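You operate a simulated robot arm through the tools that you are given. There is no shell and no other tool. Be economical: measure what you need, move in short steps, check, and stop when the job is done.

You run a simulated two-armed robot. Do the job below in one go: nothing can be reset, and whatever is moved stays where it is left.

## Task
Weave two rows on the table loom: levers 1 and 3 down, then levers 2 and 4.
Fine: beat each row in; leave the cloth lever and the loom brake.

The check looks at the end state, three seconds after you hand in, the way a careful person would. Anything else that was tipped, shoved, dropped, spilled or broken makes it a failure. Flat cloth is picked up by pressing the open fingertips on it (5 to 10 N) and closing them slowly along it; thin cloth reads only 2 to 8 mm in the jaws.

## Robot
Two 7-joint arms with four-finger grippers on one trunk, on a base that drives. Base frame: it is fixed to the floor where the robot stands at the start and does not move with it; the origin is under the middle of the robot, x ahead of it, y to its left, z up. Lengths are in mm, angles in rad, forces in N, time in s.
The left shoulder is at the start at [40, 181, 1330], the right one opposite. With the tool pointing down near the work surface each hand reaches from about 300 to 840 mm from the robot's upright axis, wherever it stands, measured 20 degrees to its own side. Places, roughly: beater [600, -100, 1000]; first lever [600, 0, 1200]; fourth lever [700, -200, 1200]; loom brake lever [300, 0, 900]; second lever [600, -100, 1200]; shuttle lever [800, -100, 1300]; small blue bobbin (4x5x8 cm) [700, -300, 1000]; table loom [700, -100, 1000]; third lever [700, -100, 1200]. Payload 3.67 kg a hand.
The TCP of each hand is the grasp point between the finger pads, 28 mm short of the fingertips. In the tool frame z runs along the fingers and y along their closing line. The gripper opens to 112 mm. The gripper's body begins 73 mm behind the TCP.
Orientation is that of the tool frame in the base frame, as a unit quaternion [w, x, y, z]. With the fingers straight down and closing along the base's y, the tool's x points along the base's -x, its y along +y and its z along -z.

## Interface
- The arms move only by the tool send_rows. It takes "left_steps", "right_steps" or both (then of equal length, played together; a hand with none holds still); each is a list of rows, each an object (a shift or turn left out is 0, a gripper value left out holds the last) with "dp": the shift along the base's x, y, z in units of 25 mm (1.0 is 25 mm), a list of three; "rotation": the turn, a rotation vector about the base's x, y, z in units of 8 degrees (1.0 is 8 degrees), a list of three; "grip": the opening, from 0 (shut) to 1 (fully open). In form: [{"dp": [tx, ty, tz], "rotation": [rx, ry, rz], "grip": grip}, ...]. A call has 1 to 8 rows; each row shifts and turns the commanded pose from where the row before left it. A call with a number of a shift or a turn outside -1 to 1 is refused whole. Rows are played at 5 a second. More than 50 mm and 0.15 rad between two rows, or a gripper value outside its range, and nothing of the call is played. Where a pose cannot be reached the arm comes as near as it can. A force on the tool above 40 N (or 10 N above the force at the start of the call, whichever is more), or a blocked arm, ends the call early, and 0.2 s more pass. Each finger halts on what it meets, pressing with about 41 N; the grip force reading is that of the motor and also rises with nothing between the fingers. The clock runs only during rows and for 0.2 s after the last one: add rows that do not move to give the fingers time. The reply holds the time, the measured pose of the TCP, the force on the tool along the base axes, the opening and the grip force, in the units named above and with some noise, with the torque about the TCP (base axes, N m) and any sound that the robot's microphone picked up, and new pictures: "pictures" is both (left out), scene, wrist or none (wrist: the cameras of the hands that moved).
- Cameras (640 x 400 px; columns grow to the right, rows downward): "scene" is now at [107.8, -16.2, 1562.7]; the picture's right is [-0.19, -0.98, 0.00], its down [-0.54, 0.11, -0.83] and it looks along [0.82, -0.16, -0.55] (base axes); focal length 214 px, centre (320, 200). "left" rides on the left gripper at [60, 18, -104] in its tool frame; the picture's right is [-0.29, 0.96, 0.00], its down [-0.80, -0.24, -0.55] and it looks along [-0.53, -0.16, 0.83] (tool axes); focal length 234 px, centre (320, 200). "right" rides on the right gripper at [60, -18, -104] in its tool frame; the picture's right is [0.29, 0.96, 0.00], its down [-0.80, 0.24, -0.55] and it looks along [-0.53, 0.16, 0.83] (tool axes); focal length 234 px, centre (320, 200). There is no depth. A picture from a camera that has moved, and an enlarged one, comes with that camera's place and axes in the base frame and with its lens.
- lift_body(by): slides the trunk up (or, below 0, down) by that many mm; the arms and the scene camera ride with it, the base frame stays. It gives what a move gives, with no picture.
- base_move(legs): drives the robot by 1 to 6 legs, each [ahead, left, turn to the left] in mm, mm and rad, along the robot's own axes; the way and the turn of a leg run together, so that a leg with both is an arc; at most 1500 mm and 3.142 rad a leg. The arms and the cameras ride along, it lands a little off, and it stops where it bumps. It gives what a move gives, and a new picture of the scene camera.
- pan_tilt(pan, tilt): turns the head with the scene camera to pan (to the left, within 1.501 rad either way) and tilt (down, from -0.506 to 1.204), counted from straight ahead of the robot. It gives what a move gives, and a new picture of the scene camera.
- inspect(camera, box): a new picture of the part [left, top, right, bottom] of that camera's present view, enlarged. No time passes.
- finish_job(): hands the job in; it is judged then, once.

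Go step by step. Nothing tells you exact positions but the pictures and the camera data: compare them with the known pose of the tool, close in by small moves and look again before you grip or let go. The budget is 120 turns and 260 pictures, counting those below and the enlarged ones. Unless the task says otherwise, let go and move clear before handing in, and close with one line.

The tools are called after "Emit:" as a command line: name --argument value ..., lists and objects as JSON in quotes. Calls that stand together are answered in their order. send_rows: Moves the arms, as the interface text tells. Its arguments: {"type":"object","properties":{"left_steps":{"type":"array"},"right_steps":{"type":"array"},"pictures":{"type":"string","enum":["both","scene","wrist","none"]}},"required":[]} The other tools are called the same way: lift_body (by) slides the trunk up or down; base_move (legs) drives the base; pan_tilt (pan, tilt) turns the head that bears the scene camera; inspect (camera, box) takes an enlarged picture of a part of a camera's view; finish_job () hands the job in.

At the start:

```text
t: 0.0
left_tcp_pos: [340.6, 83.6, 1600.9]
left_ee_rot: [0.0, 0.0, 1.0, -0.001]
left_force: [0.1, -1.1, -0.6]
left_torque: [-0.01, -0.03, -0.01]
left_opening: 112.0
left_grasp_force: 0.1
right_tcp_pos: [448.6, -361.2, 1512.8]
right_ee_rot: [-0.001, -0.001, 1.0, 0.0]
right_force: [0.4, 0.0, 0.0]
right_torque: [-0.02, 0.0, -0.01]
right_opening: 111.9
right_grasp_force: 0.0
trunk travel left (down, up): [-450.0, 64.0]
robot x, y, heading: [2.3, 1.6, -0.002]
head pan, tilt: [-0.194, 0.583]
```

scene: 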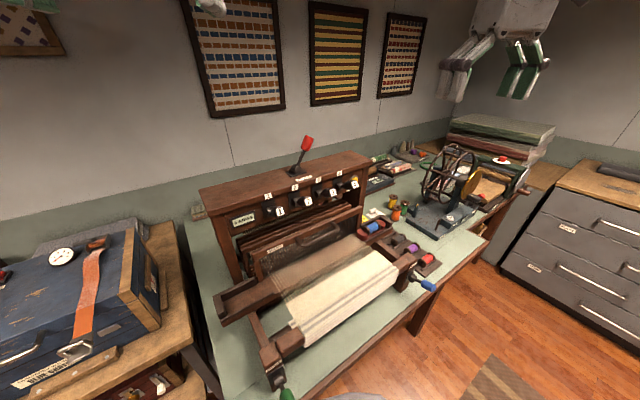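
right: 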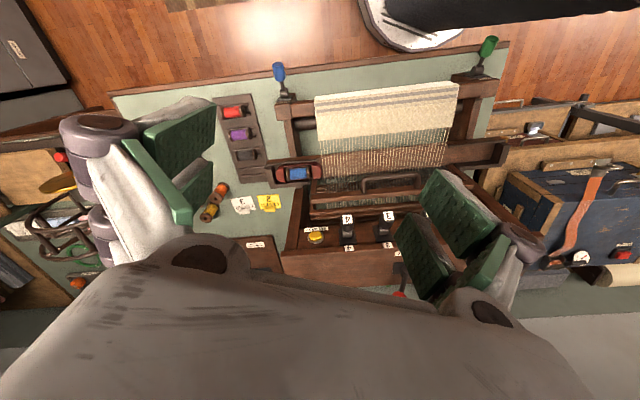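
left: 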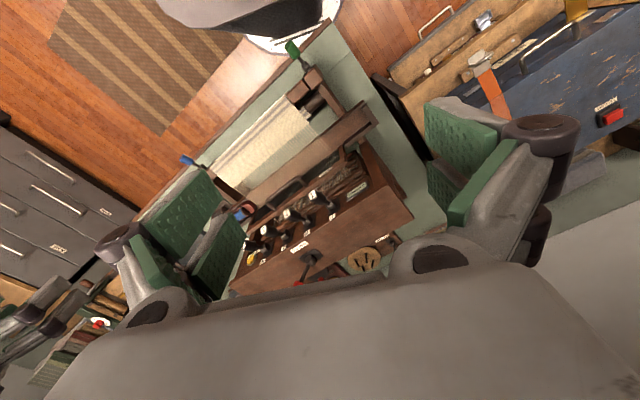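

I see the loom ahead with four numbered levers on its front, a red shuttle lever on top, and the beater. I'll take closer looks to read the labels.

Emit:
inspect --camera "scene" --box '[200, 120, 400, 245]'

Emit:
inspect --camera "scene" --box '[200, 230, 460, 392]'

Emit:
inspect --camera "right" --box '[200, 50, 520, 250]'

```text
3.20 times, centred on (300, 182) of scene
camera zoom: at [107.8, -16.2, 1562.7], right [-0.19, -0.98, 0.0], down [-0.54, 0.11, -0.83], along [0.82, -0.16, -0.55], focal length 686 px, centre (384, 256)
```

zoom: 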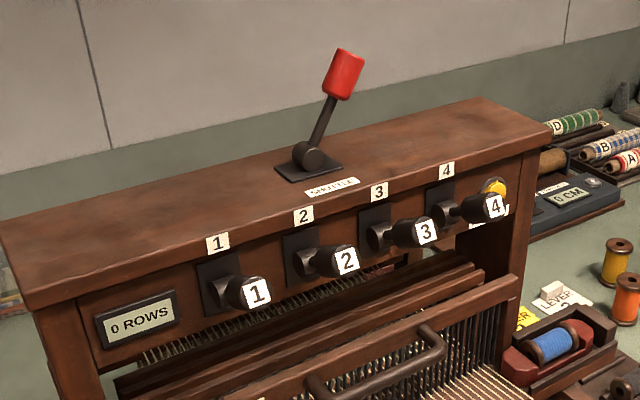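

```text
2.46 times, centred on (330, 311) of scene
camera zoom: at [107.8, -16.2, 1562.7], right [-0.19, -0.98, 0.0], down [-0.54, 0.11, -0.83], along [0.82, -0.16, -0.55], focal length 528 px, centre (295, -73)
```

zoom: 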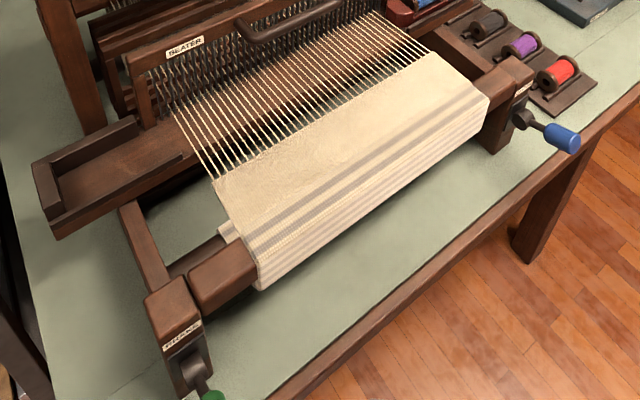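

```text
2.00 times, centred on (360, 150) of right
camera zoom: at [386.1, -379.0, 1616.8], right [-0.29, 0.96, 0.0], down [0.8, 0.24, 0.55], along [0.53, 0.16, -0.83], focal length 468 px, centre (240, 300)
```

zoom: 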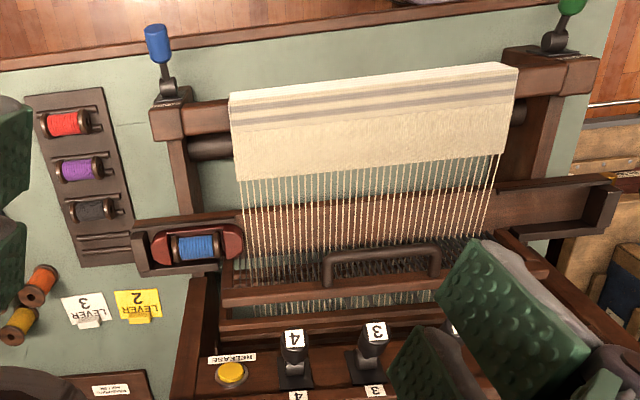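

Loom is turned about 23°, with knob 3 triangulated near [634,-157,1233] and about 85 mm between knobs. Next I'll read the cards and the labels.

Emit:
inspect --camera "scene" --box '[350, 170, 450, 232]'

Emit:
inspect --camera "right" --box '[200, 180, 300, 242]'

Emit:
inspect --camera "left" --box '[200, 140, 440, 290]'

```text
6.40 times, centred on (400, 201) of scene
camera zoom: at [107.8, -16.2, 1562.7], right [-0.19, -0.98, 0.0], down [-0.54, 0.11, -0.83], along [0.82, -0.16, -0.55], focal length 1373 px, centre (-192, 194)
```

zoom: 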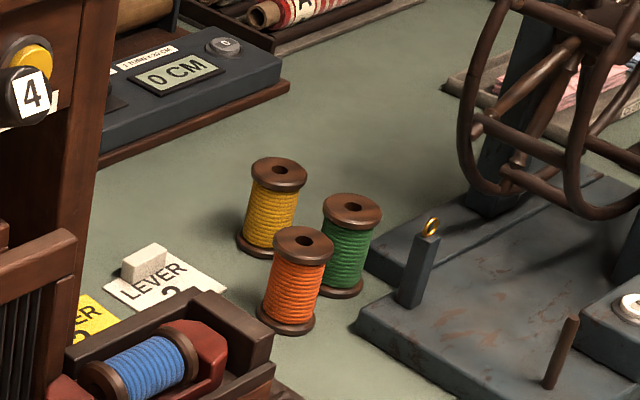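

```text
6.40 times, centred on (250, 211) of right
camera zoom: at [386.1, -379.0, 1616.8], right [-0.29, 0.96, 0.0], down [0.8, 0.24, 0.55], along [0.53, 0.16, -0.83], focal length 1499 px, centre (768, 130)
```

zoom: 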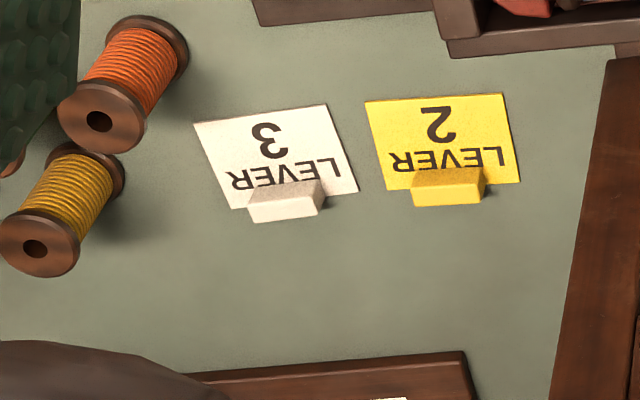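

```text
2.67 times, centred on (320, 215) of left
camera zoom: at [279.9, 102.3, 1704.3], right [0.29, 0.96, 0.0], down [0.8, -0.24, 0.55], along [0.53, -0.16, -0.83], focal length 624 px, centre (320, 160)
```

zoom: 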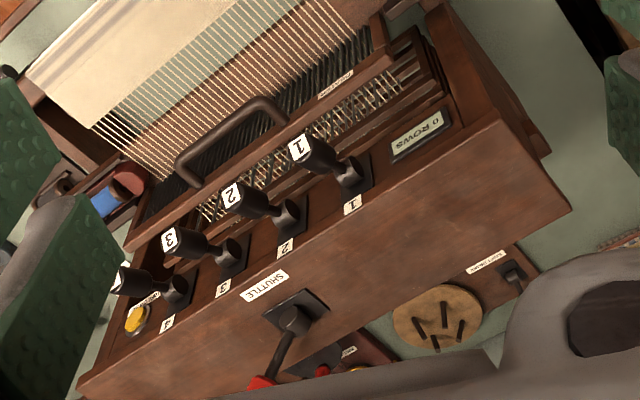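

The cards are just table items. I'll bring the closed right hand toward lever 1, yawed to the loom and tilted so the gripper body stays clear of the top board.

Emit:
send_rows --right_steps '[{"dp": [0.3, 1, 0], "rotation": [0, 0, 0.735], "grip": 0}, {"dp": [0.3, 1, 0], "rotation": [0, 0, 0.735], "grip": 0}, {"dp": [0.3, 1, 0], "rotation": [0, 0, 0.735], "grip": 0}, {"dp": [0.3, 1, 0], "rotation": [0, 0, 0.735], "grip": 0}, {"dp": [0.2, 1, -0.3], "rotation": [0.375, -0.86, 0]}, {"dp": [0.2, 1, -0.3], "rotation": [0.375, -0.86, 0]}, {"dp": [0.2, 1, -0.3], "rotation": [0.375, -0.86, 0]}, {"dp": [0.2, 1, -0.3], "rotation": [0.375, -0.86, 0]}]' --pictures "scene"

Emit:
send_rows --right_steps '[{"dp": [0.3, 1, -0.4]}, {"dp": [0.3, 1, -0.4]}, {"dp": [0.3, 1, -0.5]}, {"dp": [0.4, 1, -0.5]}, {"dp": [0.3, 1, -0.5]}, {"dp": [0.3, 1, -0.5]}, {"dp": [0, 0, 0]}]' --pictures "both"

```text
t: 1.8
left_tcp_pos: [340.2, 84.5, 1600.9]
left_ee_rot: [0.001, 0.0, 1.0, -0.001]
left_force: [-0.4, 0.4, 0.4]
left_torque: [0.0, 0.0, -0.02]
left_opening: 112.1
left_grasp_force: 0.0
right_tcp_pos: [497.1, -161.6, 1483.6]
right_ee_rot: [0.254, -0.197, 0.945, 0.053]
right_force: [-0.7, 0.0, 0.7]
right_torque: [-0.03, 0.03, -0.03]
right_opening: 0.0
right_grasp_force: 35.7
trunk travel left (down, up): [-450.0, 64.0]
robot x, y, heading: [-0.3, -1.8, 0.001]
head pan, tilt: [-0.194, 0.583]
camera scene: at [107.3, -15.5, 1562.8], right [-0.19, -0.98, 0.0], down [-0.54, 0.11, -0.84], along [0.82, -0.16, -0.55], focal length 214 px, centre (320, 200)
```

scene: 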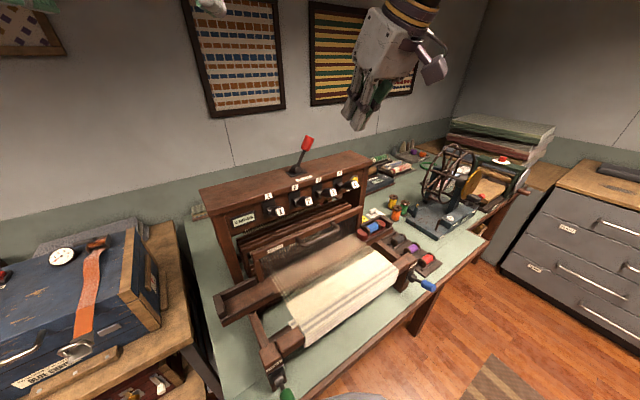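

```text
t: 3.4
left_tcp_pos: [342.7, 82.0, 1600.5]
left_ee_rot: [-0.001, 0.0, 1.0, 0.0]
left_force: [1.5, -0.2, -0.2]
left_torque: [0.01, 0.02, -0.01]
left_opening: 111.9
left_grasp_force: 0.0
right_tcp_pos: [544.5, -19.1, 1416.2]
right_ee_rot: [0.253, -0.196, 0.946, 0.054]
right_force: [0.6, -0.7, 0.9]
right_torque: [0.03, -0.03, 0.02]
right_opening: 0.0
right_grasp_force: 36.2
right hand out of reach, approached as far as the arm can: row 6
trunk travel left (down, up): [-450.0, 64.0]
robot x, y, heading: [1.4, -0.3, 0.001]
head pan, tilt: [-0.194, 0.583]
camera scene: at [109.5, -16.8, 1562.6], right [-0.19, -0.98, 0.0], down [-0.54, 0.11, -0.83], along [0.82, -0.16, -0.55], focal length 214 px, centre (320, 200)
camera right: at [455.8, -77.7, 1477.2], right [-0.61, 0.78, -0.14], down [0.29, 0.38, 0.88], along [0.74, 0.5, -0.46], focal length 234 px, centre (320, 200)
```

scene: 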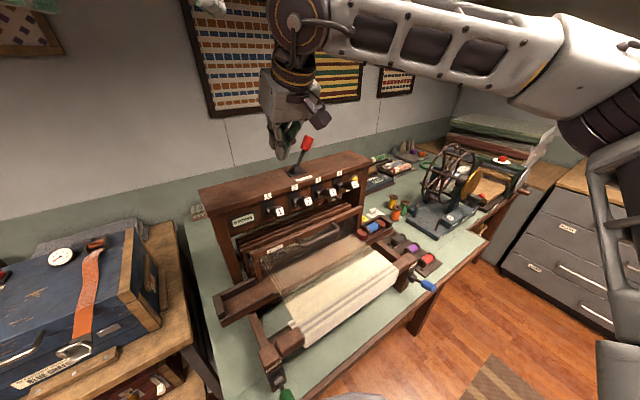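
right: 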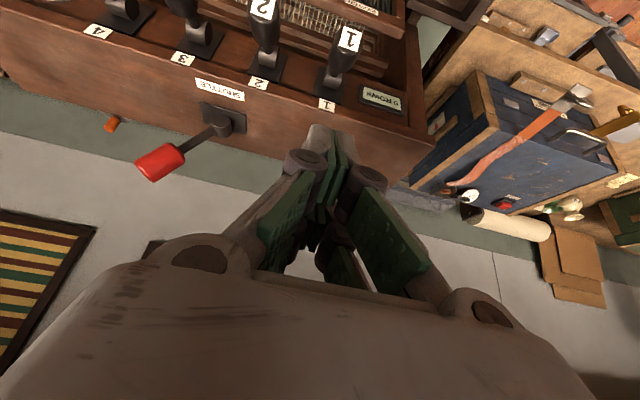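

The right arm is at its limit toward lever 1. I'll turn the base left in place, which squares it to the loom and puts all the targets on the right hand's side; the hand is high enough to clear everything.

Emit:
base_move --legs '[[0, 0, 0.38]]'

Emit:
pan_tilt --pan -0.55 --tilt 0.58

```text
t: 5.1
left_tcp_pos: [283.6, 205.5, 1600.2]
left_ee_rot: [0.0, -0.192, 0.981, 0.0]
left_force: [-0.3, 0.2, 0.2]
left_torque: [0.0, -0.02, -0.01]
left_opening: 112.2
left_grasp_force: 0.1
right_tcp_pos: [508.6, 186.3, 1419.3]
right_ee_rot: [0.239, -0.375, 0.89, 0.101]
right_force: [-0.7, -0.5, 0.2]
right_torque: [0.02, -0.02, -0.02]
right_opening: 0.1
right_grasp_force: 35.9
trunk travel left (down, up): [-450.0, 64.0]
robot x, y, heading: [-1.4, 1.4, 0.385]
head pan, tilt: [-0.194, 0.583]
camera scene: at [106.5, 25.2, 1562.7], right [0.19, -0.98, 0.0], down [-0.54, -0.11, -0.83], along [0.82, 0.16, -0.55], focal length 214 px, centre (320, 200)
```

scene: 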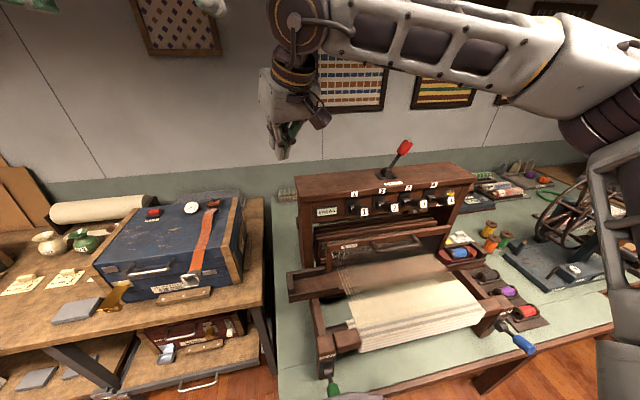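

```text
t: 5.9
left_tcp_pos: [283.8, 206.6, 1599.8]
left_ee_rot: [0.0, -0.192, 0.981, 0.0]
left_force: [-0.6, -0.1, 0.0]
left_torque: [-0.03, -0.02, 0.04]
left_opening: 112.0
left_grasp_force: 0.1
right_tcp_pos: [509.8, 187.2, 1418.6]
right_ee_rot: [0.238, -0.375, 0.89, 0.101]
right_force: [-0.1, -0.3, -0.5]
right_torque: [0.0, 0.0, 0.01]
right_opening: 0.1
right_grasp_force: 35.7
trunk travel left (down, up): [-450.0, 64.0]
robot x, y, heading: [-2.3, -4.0, 0.381]
head pan, tilt: [-0.55, 0.579]
camera scene: at [106.8, -5.2, 1563.0], right [-0.16, -0.99, 0.0], down [-0.54, 0.09, -0.84], along [0.83, -0.14, -0.55], focal length 214 px, centre (320, 200)
```

scene: 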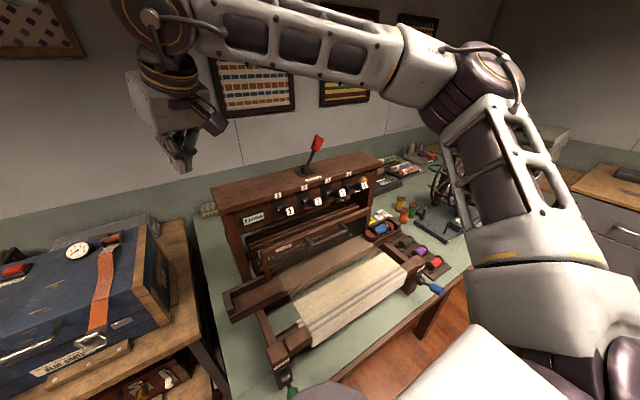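

Now I swing the hand back right over lever 1, undoing the extra yaw.

Emit:
send_rows --right_steps '[{"dp": [0.2, -0.965, -0.2], "rotation": [0, 0, -0.34]}, {"dp": [0.2, -0.965, -0.2], "rotation": [0, 0, -0.34]}, {"dp": [0.2, -0.965, -0.2], "rotation": [0, 0, -0.34]}, {"dp": [0.2, -0.965, -0.2], "rotation": [0, 0, -0.34]}, {"dp": [0.2, -0.965, -0.2], "rotation": [0, 0, -0.34]}, {"dp": [0.2, -0.965, -0.2], "rotation": [0, 0, -0.34]}, {"dp": [0.2, -0.965, -0.2], "rotation": [0, 0, -0.34]}, {"dp": [0.2, -0.965, -0.2], "rotation": [0, 0, -0.34]}]'

```text
t: 7.7
left_tcp_pos: [284.0, 205.9, 1601.9]
left_ee_rot: [-0.001, -0.193, 0.981, 0.0]
left_force: [-0.2, 0.2, -0.4]
left_torque: [-0.01, 0.02, -0.01]
left_opening: 111.6
left_grasp_force: 0.1
right_tcp_pos: [550.2, -7.5, 1377.5]
right_ee_rot: [0.253, -0.199, 0.945, 0.054]
right_force: [0.2, 0.3, 0.2]
right_torque: [0.0, 0.01, 0.03]
right_opening: 0.0
right_grasp_force: 35.9
trunk travel left (down, up): [-450.0, 64.0]
robot x, y, heading: [0.2, -0.1, 0.391]
head pan, tilt: [-0.55, 0.579]
camera scene: at [106.7, -7.1, 1563.0], right [-0.16, -0.99, 0.0], down [-0.54, 0.09, -0.84], along [0.83, -0.14, -0.55], focal length 214 px, centre (320, 200)
camera right: at [460.6, -64.8, 1437.2], right [-0.62, 0.78, -0.14], down [0.28, 0.38, 0.88], along [0.74, 0.5, -0.45], focal length 234 px, centre (320, 200)
```

scene: 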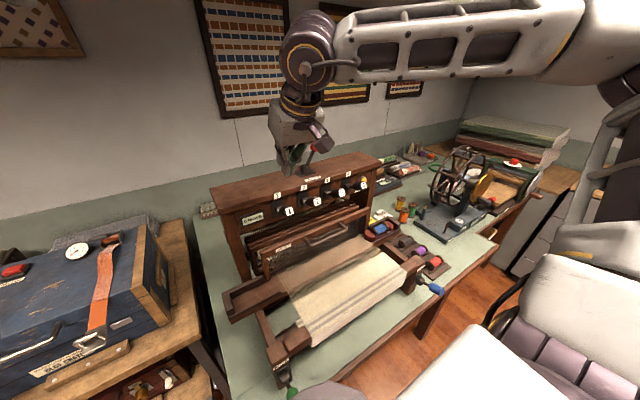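
right: 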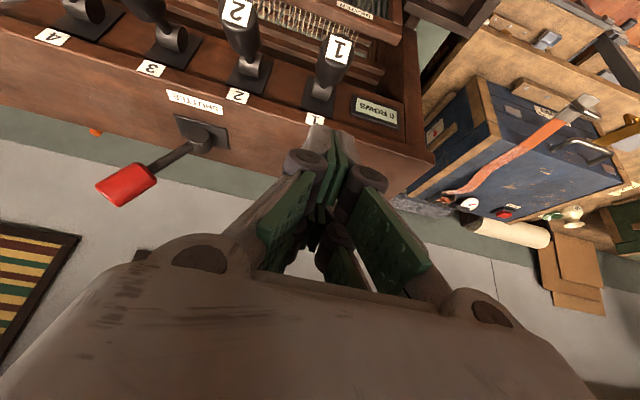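

Both views put knob 1's end at about [563,-2,1233], sticking out about 44 mm from the panel. I descend over it.

Emit:
send_rows --right_steps '[{"dp": [0.16, 0.08, -0.8]}, {"dp": [0.16, 0.08, -0.8]}, {"dp": [0.16, 0.08, -0.8]}, {"dp": [0, 0, -0.8]}, {"dp": [0, 0, -0.4]}, {"dp": [0, 0, 0]}]'

Emit:
inspect --camera "scene" --box '[220, 110, 380, 210]'

```text
t: 9.1
left_tcp_pos: [282.9, 206.0, 1600.9]
left_ee_rot: [0.0, -0.192, 0.981, -0.001]
left_force: [-0.1, 0.8, 0.2]
left_torque: [0.01, -0.03, 0.0]
left_opening: 112.0
left_grasp_force: 0.1
right_tcp_pos: [562.9, 0.6, 1287.8]
right_ee_rot: [0.253, -0.2, 0.945, 0.054]
right_force: [0.2, -0.1, -0.3]
right_torque: [0.0, 0.01, 0.01]
right_opening: 0.3
right_grasp_force: 35.3
trunk travel left (down, up): [-450.0, 64.0]
robot x, y, heading: [1.9, -1.2, 0.382]
head pan, tilt: [-0.55, 0.579]
camera scene: at [106.7, -5.7, 1563.0], right [-0.16, -0.99, 0.0], down [-0.54, 0.09, -0.84], along [0.83, -0.14, -0.55], focal length 214 px, centre (320, 200)
camera right: at [473.1, -57.2, 1346.9], right [-0.62, 0.77, -0.14], down [0.28, 0.39, 0.88], along [0.74, 0.5, -0.46], focal length 234 px, centre (320, 200)
```

scene: 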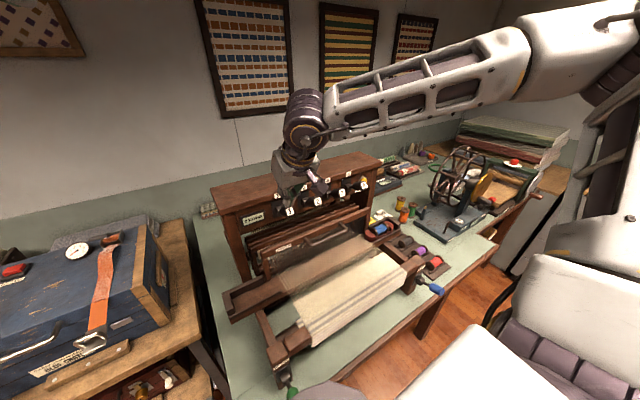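
right: 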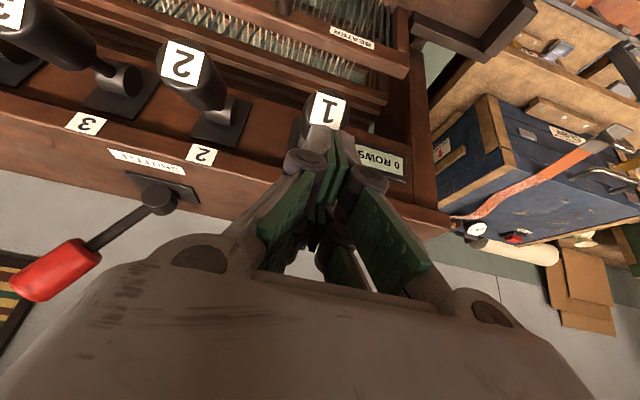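

```text
4.00 times, centred on (300, 160) of scene
camera zoom: at [106.7, -5.7, 1563.0], right [-0.16, -0.99, 0.0], down [-0.54, 0.09, -0.84], along [0.83, -0.14, -0.55], focal length 858 px, centre (400, 360)
```

zoom: 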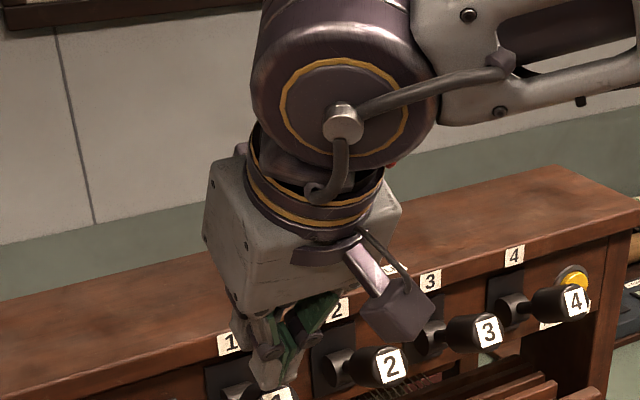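

The fingertips sit right above knob 1. Pressing down in small steps.

Emit:
send_rows --right_steps '[{"dp": [0, 0, -0.4]}, {"dp": [0, 0, -0.4]}, {"dp": [0, 0, -0.4]}, {"dp": [0, 0, -0.4]}, {"dp": [0, 0, 0]}]' --pictures "wrist"

```text
t: 10.3
left_tcp_pos: [276.2, 201.5, 1602.9]
left_ee_rot: [0.002, -0.19, 0.982, -0.001]
left_force: [0.0, 0.0, 0.0]
left_torque: [0.03, 0.0, 0.0]
left_opening: 112.0
left_grasp_force: 0.1
right_tcp_pos: [551.5, -4.1, 1248.4]
right_ee_rot: [0.252, -0.2, 0.945, 0.054]
right_force: [-31.0, -11.8, 13.9]
right_torque: [-0.42, 0.6, -0.02]
right_opening: 6.1
right_grasp_force: 35.7
trunk travel left (down, up): [-450.0, 64.0]
robot x, y, heading: [-0.4, 0.4, 0.382]
head pan, tilt: [-0.55, 0.579]
stopped in row 5 (right hand): the force on the tool passed its limit at 43 N (the readings are from after the stop); the commanded pose is now the measured one
camera right: at [462.7, -62.0, 1308.2], right [-0.62, 0.77, -0.14], down [0.28, 0.39, 0.88], along [0.73, 0.5, -0.46], focal length 234 px, centre (320, 200)
```

right: 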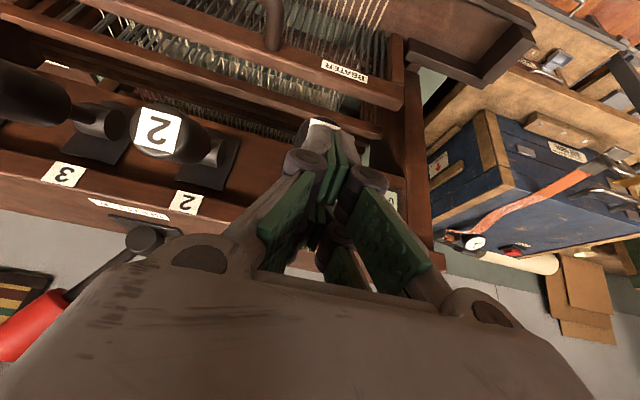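

The tool was pushed outward with 31 N, so the tip wedged rather than pressing straight. I back off outward and look.

Emit:
send_rows --right_steps '[{"dp": [-0.4, -0.2, 0.2]}, {"dp": [-0.8, -0.4, 0.6]}, {"dp": [-0.6, -0.3, 1]}, {"dp": [0, 0, 1]}, {"dp": [0, 0, 0.5]}, {"dp": [0, 0, 0]}]' --pictures "wrist"

Emit:
inspect --camera "scene" --box '[220, 130, 380, 230]'

Emit:
inspect --camera "right" --box '[200, 0, 440, 150]'

```text
t: 11.7
left_tcp_pos: [281.8, 205.6, 1601.0]
left_ee_rot: [0.0, -0.191, 0.982, -0.001]
left_force: [-0.9, -0.5, 0.5]
left_torque: [-0.03, -0.01, -0.02]
left_opening: 112.0
left_grasp_force: 0.0
right_tcp_pos: [511.7, -23.5, 1328.7]
right_ee_rot: [0.252, -0.2, 0.945, 0.055]
right_force: [0.7, 0.4, 0.6]
right_torque: [0.0, 0.0, 0.0]
right_opening: 0.2
right_grasp_force: 35.5
trunk travel left (down, up): [-450.0, 64.0]
robot x, y, heading: [-0.7, -1.7, 0.388]
head pan, tilt: [-0.55, 0.579]
camera right: at [424.2, -82.0, 1389.4], right [-0.62, 0.77, -0.14], down [0.28, 0.39, 0.88], along [0.73, 0.5, -0.46], focal length 234 px, centre (320, 200)
```

right: 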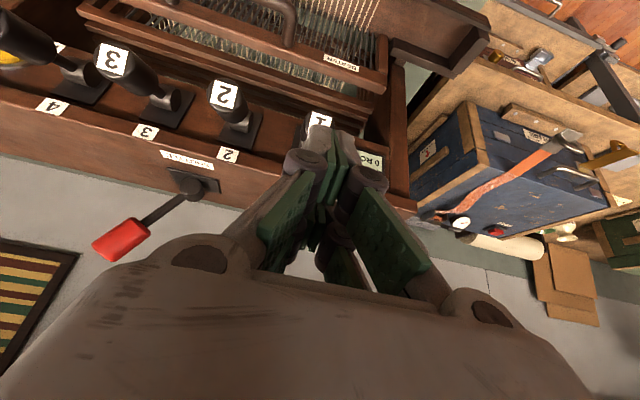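

```text
4.00 times, centred on (300, 180) of scene
camera zoom: at [104.9, -6.8, 1563.1], right [-0.16, -0.99, 0.0], down [-0.54, 0.09, -0.84], along [0.83, -0.14, -0.55], focal length 858 px, centre (400, 280)
```

zoom: 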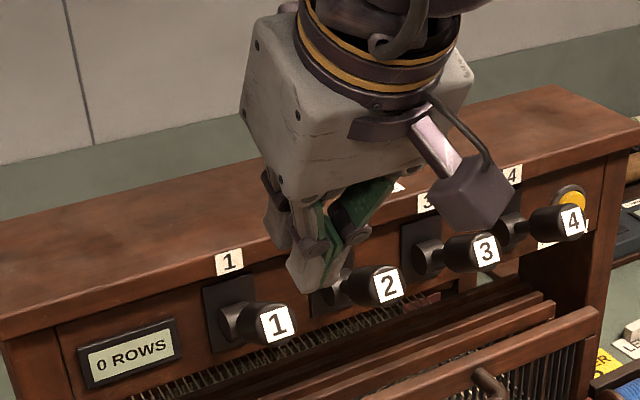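

```text
2.67 times, centred on (320, 75) of right
camera zoom: at [424.2, -82.0, 1389.4], right [-0.62, 0.77, -0.14], down [0.28, 0.39, 0.88], along [0.73, 0.5, -0.46], focal length 624 px, centre (320, 533)
```

zoom: 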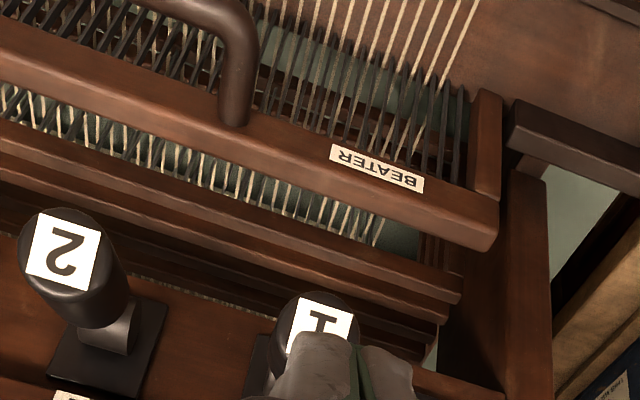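

Lever 1 sprang back up; the tip slid off its end face. Gripping the knob and drawing it down should work better, so I tilt to about 45°, open to about 60 mm and line up with knob 1.

Emit:
send_rows --right_steps '[{"dp": [0, 0, 0], "rotation": [0.375, -0.86, 0], "grip": 0.55}, {"dp": [0, 0, 0], "rotation": [0.375, -0.86, 0]}, {"dp": [0.5, 0.2, -1]}, {"dp": [0.5, 0.2, -1]}, {"dp": [0, 0, -0.3]}, {"dp": [0, 0, 0]}]'

Emit:
inspect --camera "scene" --box '[220, 130, 380, 230]'

```text
t: 13.1
left_tcp_pos: [282.0, 205.8, 1600.7]
left_ee_rot: [0.0, -0.192, 0.981, -0.001]
left_force: [0.2, 0.1, -0.1]
left_torque: [-0.01, 0.01, -0.01]
left_opening: 112.1
left_grasp_force: 0.1
right_tcp_pos: [539.5, -12.9, 1271.5]
right_ee_rot: [0.373, -0.192, 0.904, 0.079]
right_force: [0.1, -0.2, 1.4]
right_torque: [-0.01, 0.02, -0.01]
right_opening: 61.9
right_grasp_force: 0.0
trunk travel left (down, up): [-450.0, 64.0]
robot x, y, heading: [0.3, -1.5, 0.387]
head pan, tilt: [-0.55, 0.579]
camera scene: at [106.2, -6.1, 1563.0], right [-0.16, -0.99, 0.0], down [-0.54, 0.09, -0.84], along [0.83, -0.14, -0.55], focal length 214 px, centre (320, 200)
camera right: at [438.8, -75.4, 1302.6], right [-0.57, 0.79, -0.2], down [0.06, 0.29, 0.95], along [0.82, 0.54, -0.22], focal length 234 px, centre (320, 200)
```

scene: 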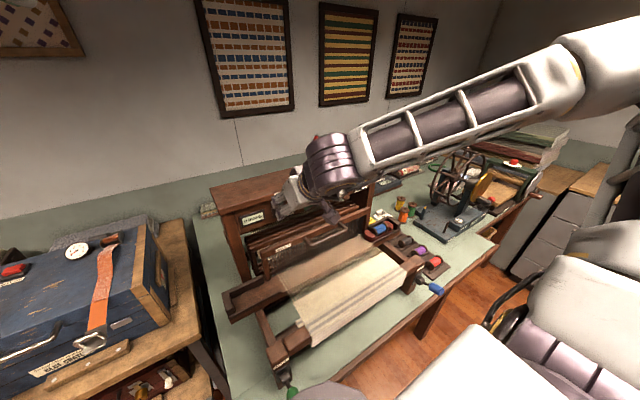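
right: 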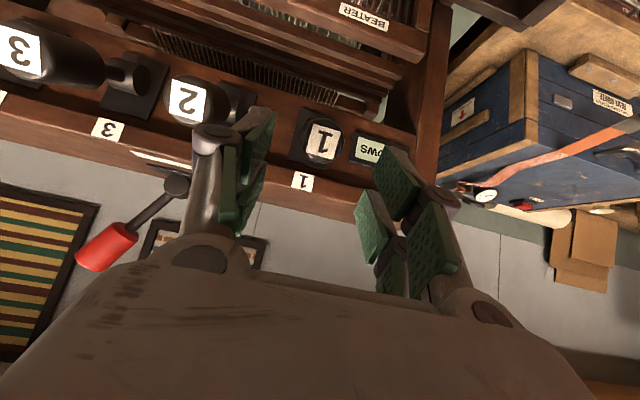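

```text
4.00 times, centred on (300, 180) of scene
camera zoom: at [106.2, -6.1, 1563.0], right [-0.16, -0.99, 0.0], down [-0.54, 0.09, -0.84], along [0.83, -0.14, -0.55], focal length 858 px, centre (400, 280)
```

zoom: 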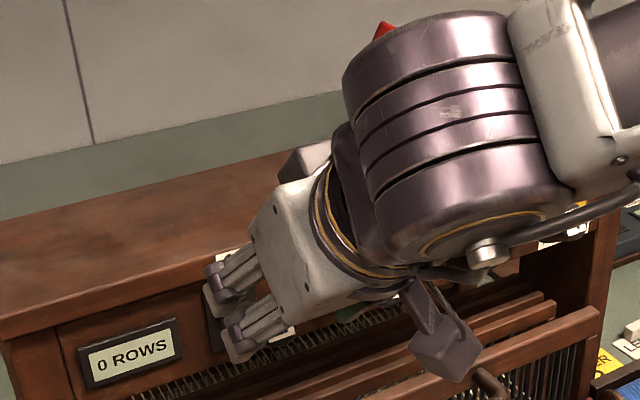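

Knob 1 is seen end-on between the open fingers, pointing up about 25° from its pivot. I advance along the finger axis and close on it.

Emit:
send_rows --right_steps '[{"dp": [0.39, 0.17, -0.42]}, {"dp": [0.39, 0.17, -0.42]}, {"dp": [0.39, 0.17, -0.42]}, {"dp": [0.39, 0.17, -0.42]}, {"dp": [0, 0, 0]}]' --pictures "wrist"

```text
t: 14.3
left_tcp_pos: [283.0, 205.1, 1600.5]
left_ee_rot: [0.0, -0.191, 0.982, -0.001]
left_force: [-0.9, -0.8, -1.0]
left_torque: [-0.02, 0.01, 0.02]
left_opening: 112.1
left_grasp_force: 0.1
right_tcp_pos: [579.1, 3.2, 1229.9]
right_ee_rot: [0.373, -0.192, 0.904, 0.079]
right_force: [0.2, -0.7, 0.4]
right_torque: [-0.01, -0.01, 0.0]
right_opening: 61.6
right_grasp_force: 0.1
trunk travel left (down, up): [-450.0, 64.0]
robot x, y, heading: [2.9, 0.2, 0.386]
head pan, tilt: [-0.55, 0.579]
camera right: at [479.1, -59.2, 1261.3], right [-0.57, 0.79, -0.2], down [0.06, 0.29, 0.95], along [0.82, 0.54, -0.22], focal length 234 px, centre (320, 200)
```

right: 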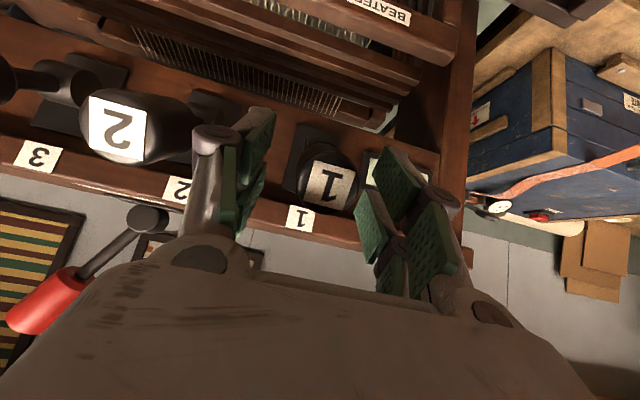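

Emit:
send_rows --right_steps '[{"grip": 0.35}, {"grip": 0.2}, {"grip": 0.2}, {"grip": 0.2}]' --pictures "wrist"

```text
t: 15.3
left_tcp_pos: [283.0, 206.8, 1599.8]
left_ee_rot: [0.0, -0.192, 0.981, 0.0]
left_force: [0.3, 0.6, -0.5]
left_torque: [0.03, -0.02, 0.02]
left_opening: 111.8
left_grasp_force: 0.1
right_tcp_pos: [579.1, 3.4, 1230.4]
right_ee_rot: [0.373, -0.192, 0.904, 0.079]
right_force: [0.1, 3.5, -2.3]
right_torque: [0.02, -0.03, -0.01]
right_opening: 28.1
right_grasp_force: 45.4
trunk travel left (down, up): [-450.0, 64.0]
robot x, y, heading: [-1.3, -4.3, 0.387]
head pan, tilt: [-0.55, 0.579]
camera right: at [479.1, -58.5, 1261.2], right [-0.57, 0.79, -0.2], down [0.06, 0.29, 0.95], along [0.82, 0.54, -0.22], focal length 234 px, centre (320, 200)
```

right: 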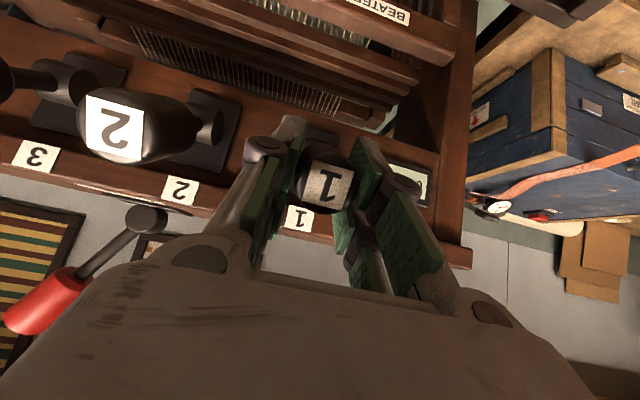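

Knob 1 is gripped at 28 mm. Drawing it down in small steps.

Emit:
send_rows --right_steps '[{"dp": [-0.08, -0.03, -0.25]}, {"dp": [-0.08, -0.03, -0.25]}, {"dp": [0, 0, -0.25]}, {"dp": [0, 0, -0.25]}, {"dp": [0, 0, 0]}]' --pictures "wrist"

```text
t: 16.5
left_tcp_pos: [281.2, 205.1, 1601.0]
left_ee_rot: [0.002, -0.192, 0.981, -0.001]
left_force: [0.4, -0.6, -1.0]
left_torque: [0.03, -0.02, 0.0]
left_opening: 111.9
left_grasp_force: 0.0
right_tcp_pos: [574.0, 2.0, 1205.2]
right_ee_rot: [0.374, -0.19, 0.904, 0.078]
right_force: [1.6, -2.1, 18.9]
right_torque: [0.58, -1.02, -0.02]
right_opening: 28.9
right_grasp_force: 45.0
trunk travel left (down, up): [-450.0, 64.0]
robot x, y, heading: [-4.1, 1.2, 0.383]
head pan, tilt: [-0.55, 0.579]
camera right: at [473.7, -60.8, 1236.7], right [-0.57, 0.79, -0.2], down [0.06, 0.29, 0.96], along [0.82, 0.54, -0.21], focal length 234 px, centre (320, 200)
```

right: 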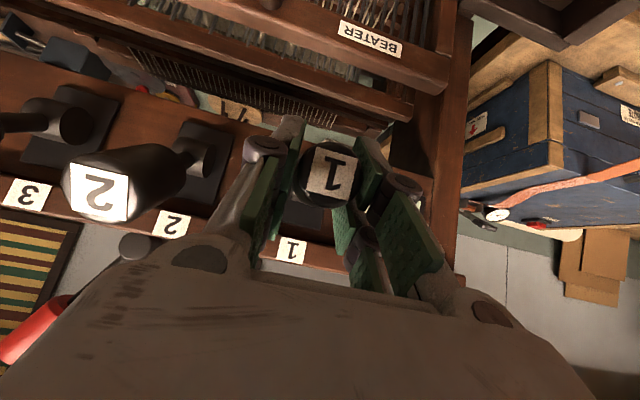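

It's following, with about 19 N of resistance. Continuing down, slightly inward.

Emit:
send_rows --right_steps '[{"dp": [0, 0, -0.25]}, {"dp": [0.05, 0.02, -0.25]}, {"dp": [0.1, 0.05, -0.25]}, {"dp": [0, 0, 0]}]' --pictures "wrist"

```text
t: 17.5
left_tcp_pos: [278.9, 204.0, 1601.0]
left_ee_rot: [0.001, -0.191, 0.982, -0.002]
left_force: [0.0, -0.4, 0.2]
left_torque: [0.01, 0.0, -0.02]
left_opening: 112.3
left_grasp_force: 0.0
right_tcp_pos: [575.2, 2.2, 1186.3]
right_ee_rot: [0.374, -0.192, 0.904, 0.079]
right_force: [-10.0, -5.2, 16.3]
right_torque: [0.4, -0.87, -0.17]
right_opening: 28.8
right_grasp_force: 45.3
trunk travel left (down, up): [-450.0, 64.0]
robot x, y, heading: [0.3, 1.3, 0.385]
head pan, tilt: [-0.55, 0.579]
camera right: at [474.5, -60.6, 1217.7], right [-0.58, 0.79, -0.2], down [0.06, 0.29, 0.95], along [0.82, 0.54, -0.22], focal length 234 px, centre (320, 200)
```

right: 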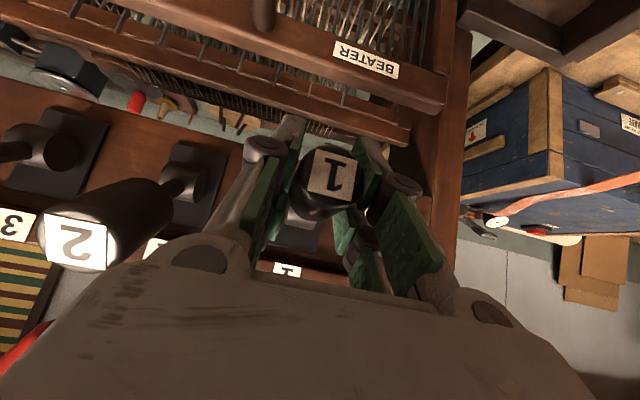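

Emit:
send_rows --right_steps '[{"dp": [-0.1, -0.05, -0.25]}, {"dp": [0, 0, -0.25]}, {"dp": [0, 0, -0.25]}, {"dp": [0, 0, 0]}]' --pictures "wrist"

Emit:
inspect --camera "scene" --box '[220, 130, 380, 230]'

```text
t: 18.5
left_tcp_pos: [284.6, 207.9, 1599.7]
left_ee_rot: [0.0, -0.191, 0.982, -0.001]
left_force: [-0.7, 0.5, -0.2]
left_torque: [0.01, -0.02, 0.02]
left_opening: 112.1
left_grasp_force: 0.1
right_tcp_pos: [575.3, 1.7, 1164.5]
right_ee_rot: [0.37, -0.192, 0.906, 0.08]
right_force: [-1.2, 4.8, -8.8]
right_torque: [0.0, 0.73, -0.57]
right_opening: 28.1
right_grasp_force: 44.7
trunk travel left (down, up): [-450.0, 64.0]
robot x, y, heading: [0.4, -1.3, 0.387]
head pan, tilt: [-0.55, 0.579]
camera right: at [474.6, -60.5, 1196.0], right [-0.58, 0.79, -0.2], down [0.07, 0.29, 0.95], along [0.81, 0.54, -0.22], focal length 234 px, centre (320, 200)
```

right: 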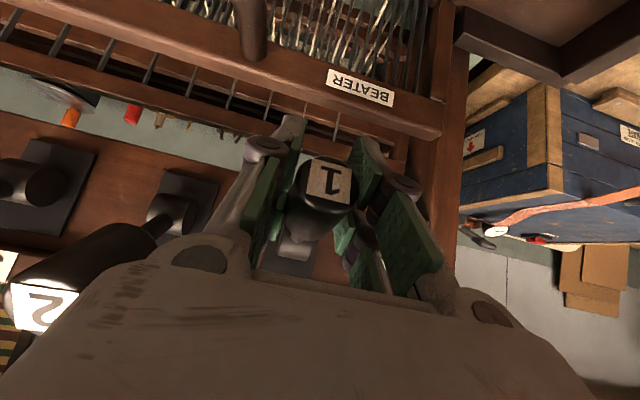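

```text
4.00 times, centred on (300, 180) of scene
camera zoom: at [106.8, -5.0, 1562.7], right [-0.16, -0.99, 0.0], down [-0.54, 0.09, -0.84], along [0.83, -0.14, -0.55], focal length 858 px, centre (400, 280)
```

zoom: 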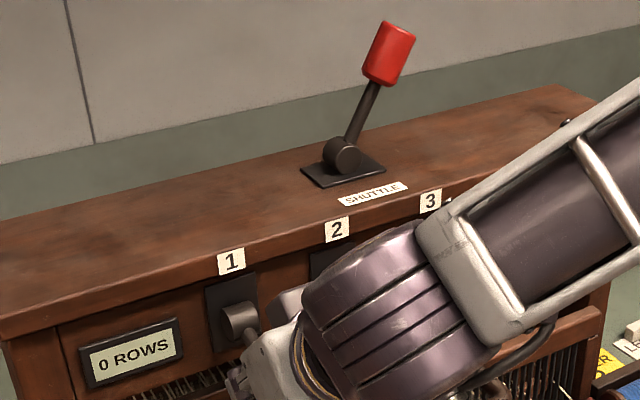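

The force flipped to a downward pull, so the lever has snapped past its point. A bit further down, then I release and back out.

Emit:
send_rows --right_steps '[{"dp": [0.05, 0.02, -0.25]}, {"dp": [0, 0, 0]}, {"grip": 0.55}, {"grip": 0.55}, {"dp": [-0.5, -0.22, 0.3]}, {"dp": [-0.7, -0.3, 0.6]}, {"dp": [-0.7, -0.3, 0.7]}, {"dp": [0, 0, 1]}]' --pictures "both"

Emit:
inspect --camera "scene" --box '[220, 130, 380, 230]'

```text
t: 20.3
left_tcp_pos: [283.0, 206.3, 1600.7]
left_ee_rot: [-0.001, -0.191, 0.982, -0.001]
left_force: [0.6, 0.1, -0.5]
left_torque: [0.02, -0.01, 0.01]
left_opening: 111.7
left_grasp_force: 0.0
right_tcp_pos: [533.9, -15.6, 1225.9]
right_ee_rot: [0.373, -0.191, 0.904, 0.079]
right_force: [0.0, 0.5, 0.1]
right_torque: [0.01, -0.04, -0.02]
right_opening: 61.6
right_grasp_force: 0.0
right hand out of reach, approached as far as the arm can: row 7
trunk travel left (down, up): [-450.0, 64.0]
robot x, y, heading: [-5.2, 1.2, 0.384]
head pan, tilt: [-0.55, 0.579]
camera scene: at [105.8, -5.8, 1563.1], right [-0.16, -0.99, 0.0], down [-0.54, 0.09, -0.84], along [0.83, -0.14, -0.55], focal length 214 px, centre (320, 200)
camera right: at [434.6, -77.5, 1257.9], right [-0.57, 0.79, -0.2], down [0.06, 0.29, 0.95], along [0.82, 0.54, -0.22], focal length 234 px, centre (320, 200)
```

scene: 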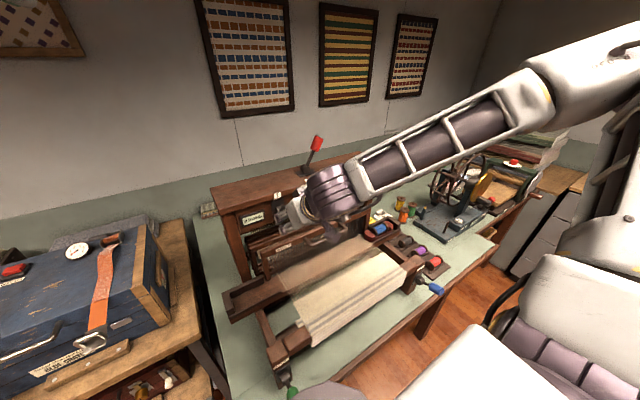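
right: 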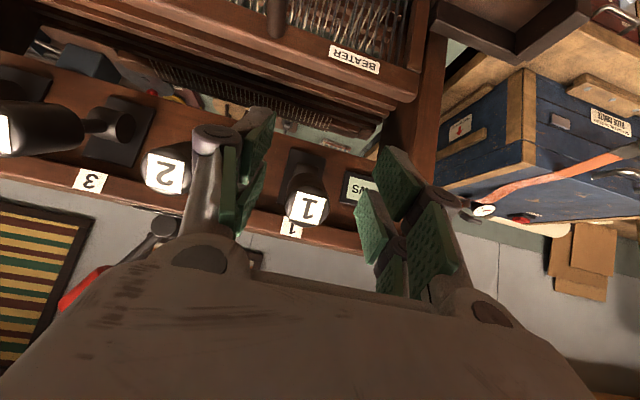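

```text
4.00 times, centred on (300, 180) of scene
camera zoom: at [105.8, -5.8, 1563.1], right [-0.16, -0.99, 0.0], down [-0.54, 0.09, -0.84], along [0.83, -0.14, -0.55], focal length 858 px, centre (400, 280)
```

zoom: 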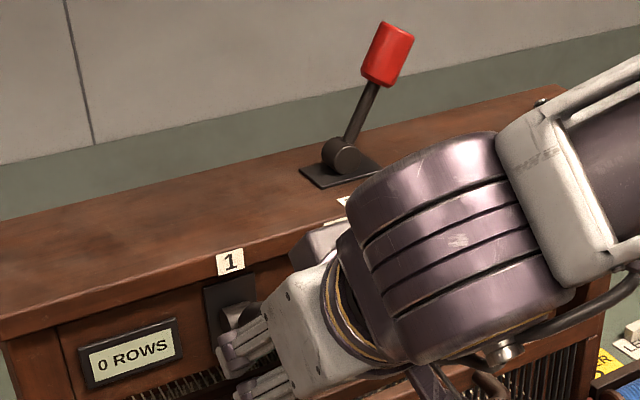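

Lever 1's face is back in line with knobs 2 and 3, so it sprang back up after release. I'll regrip and take it all the way to its stop, checking before I retreat.

Emit:
send_rows --right_steps '[{"dp": [0.1, 0.05, 0.9]}, {"dp": [0.1, 0.05, 0.85]}, {"dp": [0.39, 0.17, -0.42]}, {"dp": [0.39, 0.17, -0.42]}, {"dp": [0.39, 0.17, -0.42]}, {"dp": [0.39, 0.17, -0.42]}, {"grip": 0.2}, {"grip": 0.2}]' --pictures "none"

Emit:
send_rows --right_steps '[{"dp": [-0.08, -0.03, -0.25]}, {"dp": [-0.08, -0.03, -0.25]}, {"dp": [0, 0, -0.25]}, {"dp": [0, 0, -0.25]}, {"dp": [0, 0, -0.25]}, {"dp": [0, 0, -0.25]}, {"dp": [0, 0, -0.25]}, {"dp": [0, 0, 0]}]' --pictures "none"

Emit:
send_rows --right_steps '[{"dp": [0, 0, -0.25]}, {"dp": [0, 0, -0.25]}, {"dp": [0, 0, -0.25]}, {"dp": [0, 0, 0]}]' --pictures "wrist"

```text
t: 22.1
left_tcp_pos: [284.2, 205.6, 1599.9]
left_ee_rot: [0.0, -0.191, 0.982, -0.002]
left_force: [0.9, -0.3, 0.5]
left_torque: [0.03, 0.0, 0.01]
left_opening: 111.9
left_grasp_force: 0.0
right_tcp_pos: [579.9, 4.9, 1228.2]
right_ee_rot: [0.372, -0.191, 0.905, 0.079]
right_force: [3.4, 1.4, -1.9]
right_torque: [0.23, -0.02, -0.16]
right_opening: 28.5
right_grasp_force: 44.1
trunk travel left (down, up): [-450.0, 64.0]
robot x, y, heading: [-0.6, -0.8, 0.384]
head pan, tilt: [-0.55, 0.579]
```

```text
t: 23.9
left_tcp_pos: [283.3, 205.6, 1599.0]
left_ee_rot: [0.0, -0.192, 0.981, -0.001]
left_force: [0.4, 0.2, -0.2]
left_torque: [0.01, 0.01, 0.01]
left_opening: 112.1
left_grasp_force: 0.0
right_tcp_pos: [573.9, 1.9, 1180.4]
right_ee_rot: [0.369, -0.192, 0.906, 0.079]
right_force: [-3.8, -2.8, -12.4]
right_torque: [-0.32, 0.72, -0.36]
right_opening: 28.4
right_grasp_force: 44.9
trunk travel left (down, up): [-450.0, 64.0]
robot x, y, heading: [1.8, -0.6, 0.385]
head pan, tilt: [-0.55, 0.579]
```

```text
t: 24.9
left_tcp_pos: [280.9, 204.7, 1600.6]
left_ee_rot: [-0.001, -0.192, 0.981, 0.0]
left_force: [0.2, -1.0, 0.2]
left_torque: [0.0, 0.03, 0.01]
left_opening: 111.8
left_grasp_force: 0.0
right_tcp_pos: [575.8, 2.0, 1167.4]
right_ee_rot: [0.376, -0.19, 0.903, 0.078]
right_force: [4.8, -1.9, 21.7]
right_torque: [0.65, -0.92, -0.48]
right_opening: 28.3
right_grasp_force: 45.5
trunk travel left (down, up): [-450.0, 64.0]
robot x, y, heading: [1.0, -1.6, 0.383]
head pan, tilt: [-0.55, 0.579]
camera right: at [475.7, -59.9, 1198.8], right [-0.57, 0.79, -0.21], down [0.06, 0.29, 0.96], along [0.82, 0.54, -0.21], focal length 234 px, centre (320, 200)
```

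right: 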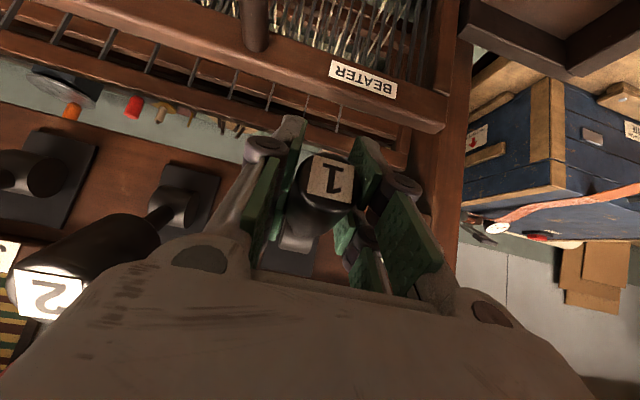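

The force reversed at z≈1180 and is now pushing back at a stop. I relax up a touch, open slightly and look without moving.

Emit:
send_rows --right_steps '[{"dp": [0, 0, 0.1]}, {"dp": [0, 0, 0]}]' --pictures "none"

Emit:
send_rows --right_steps '[{"grip": 0.3}, {"grip": 0.35}, {}]' --pictures "wrist"

```text
t: 25.5
left_tcp_pos: [284.3, 206.6, 1599.8]
left_ee_rot: [0.0, -0.192, 0.981, -0.001]
left_force: [-0.4, -0.9, 0.2]
left_torque: [0.0, -0.02, 0.01]
left_opening: 111.9
left_grasp_force: 0.1
right_tcp_pos: [575.9, 3.6, 1168.8]
right_ee_rot: [0.373, -0.191, 0.905, 0.079]
right_force: [8.0, 2.9, 10.0]
right_torque: [0.37, -0.29, -0.58]
right_opening: 28.4
right_grasp_force: 44.5
trunk travel left (down, up): [-450.0, 64.0]
robot x, y, heading: [-1.5, 2.2, 0.389]
head pan, tilt: [-0.55, 0.579]
```

```text
t: 26.3
left_tcp_pos: [282.9, 205.9, 1600.0]
left_ee_rot: [0.0, -0.191, 0.982, -0.001]
left_force: [-0.6, -0.4, -0.3]
left_torque: [-0.01, 0.0, -0.01]
left_opening: 111.8
left_grasp_force: 0.0
right_tcp_pos: [575.4, 2.4, 1168.5]
right_ee_rot: [0.374, -0.191, 0.904, 0.078]
right_force: [-0.2, -0.3, -0.4]
right_torque: [-0.01, 0.01, 0.02]
right_opening: 39.3
right_grasp_force: 0.0
trunk travel left (down, up): [-450.0, 64.0]
robot x, y, heading: [0.7, -0.7, 0.388]
head pan, tilt: [-0.55, 0.579]
camera right: at [475.2, -60.4, 1199.9], right [-0.57, 0.79, -0.2], down [0.06, 0.29, 0.95], along [0.82, 0.54, -0.22], focal length 234 px, centre (320, 200)
```

right: 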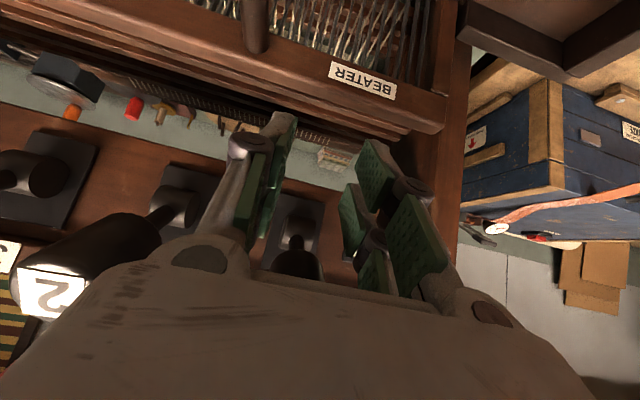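

It sprang straight up again, so the latch needs more travel. I'll regrip and go deeper until I feel a hard stop.

Emit:
send_rows --right_steps '[{"grip": 0.55}, {"dp": [0.05, 0, 0.8]}, {"dp": [0.05, 0, 0.8]}, {"dp": [0.05, 0, 0.8]}, {"grip": 0.2}, {"grip": 0.2}]' --pictures "wrist"

```text
t: 27.7
left_tcp_pos: [281.7, 206.0, 1599.7]
left_ee_rot: [0.0, -0.192, 0.981, -0.002]
left_force: [-0.2, -0.2, -0.4]
left_torque: [0.02, 0.0, 0.02]
left_opening: 111.7
left_grasp_force: 0.0
right_tcp_pos: [579.4, 4.0, 1229.8]
right_ee_rot: [0.373, -0.192, 0.904, 0.079]
right_force: [-3.4, 4.6, 0.0]
right_torque: [0.03, 0.07, -0.26]
right_opening: 28.6
right_grasp_force: 44.7
trunk travel left (down, up): [-450.0, 64.0]
robot x, y, heading: [0.2, -1.0, 0.381]
head pan, tilt: [-0.55, 0.579]
camera right: at [479.4, -58.4, 1260.0], right [-0.58, 0.79, -0.2], down [0.06, 0.29, 0.95], along [0.82, 0.54, -0.22], focal length 234 px, centre (320, 200)
```

right: 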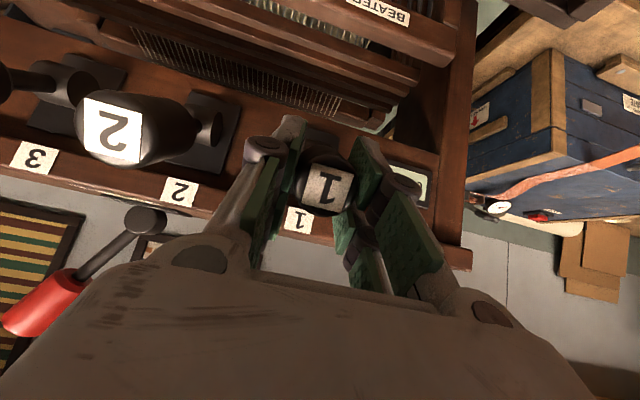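

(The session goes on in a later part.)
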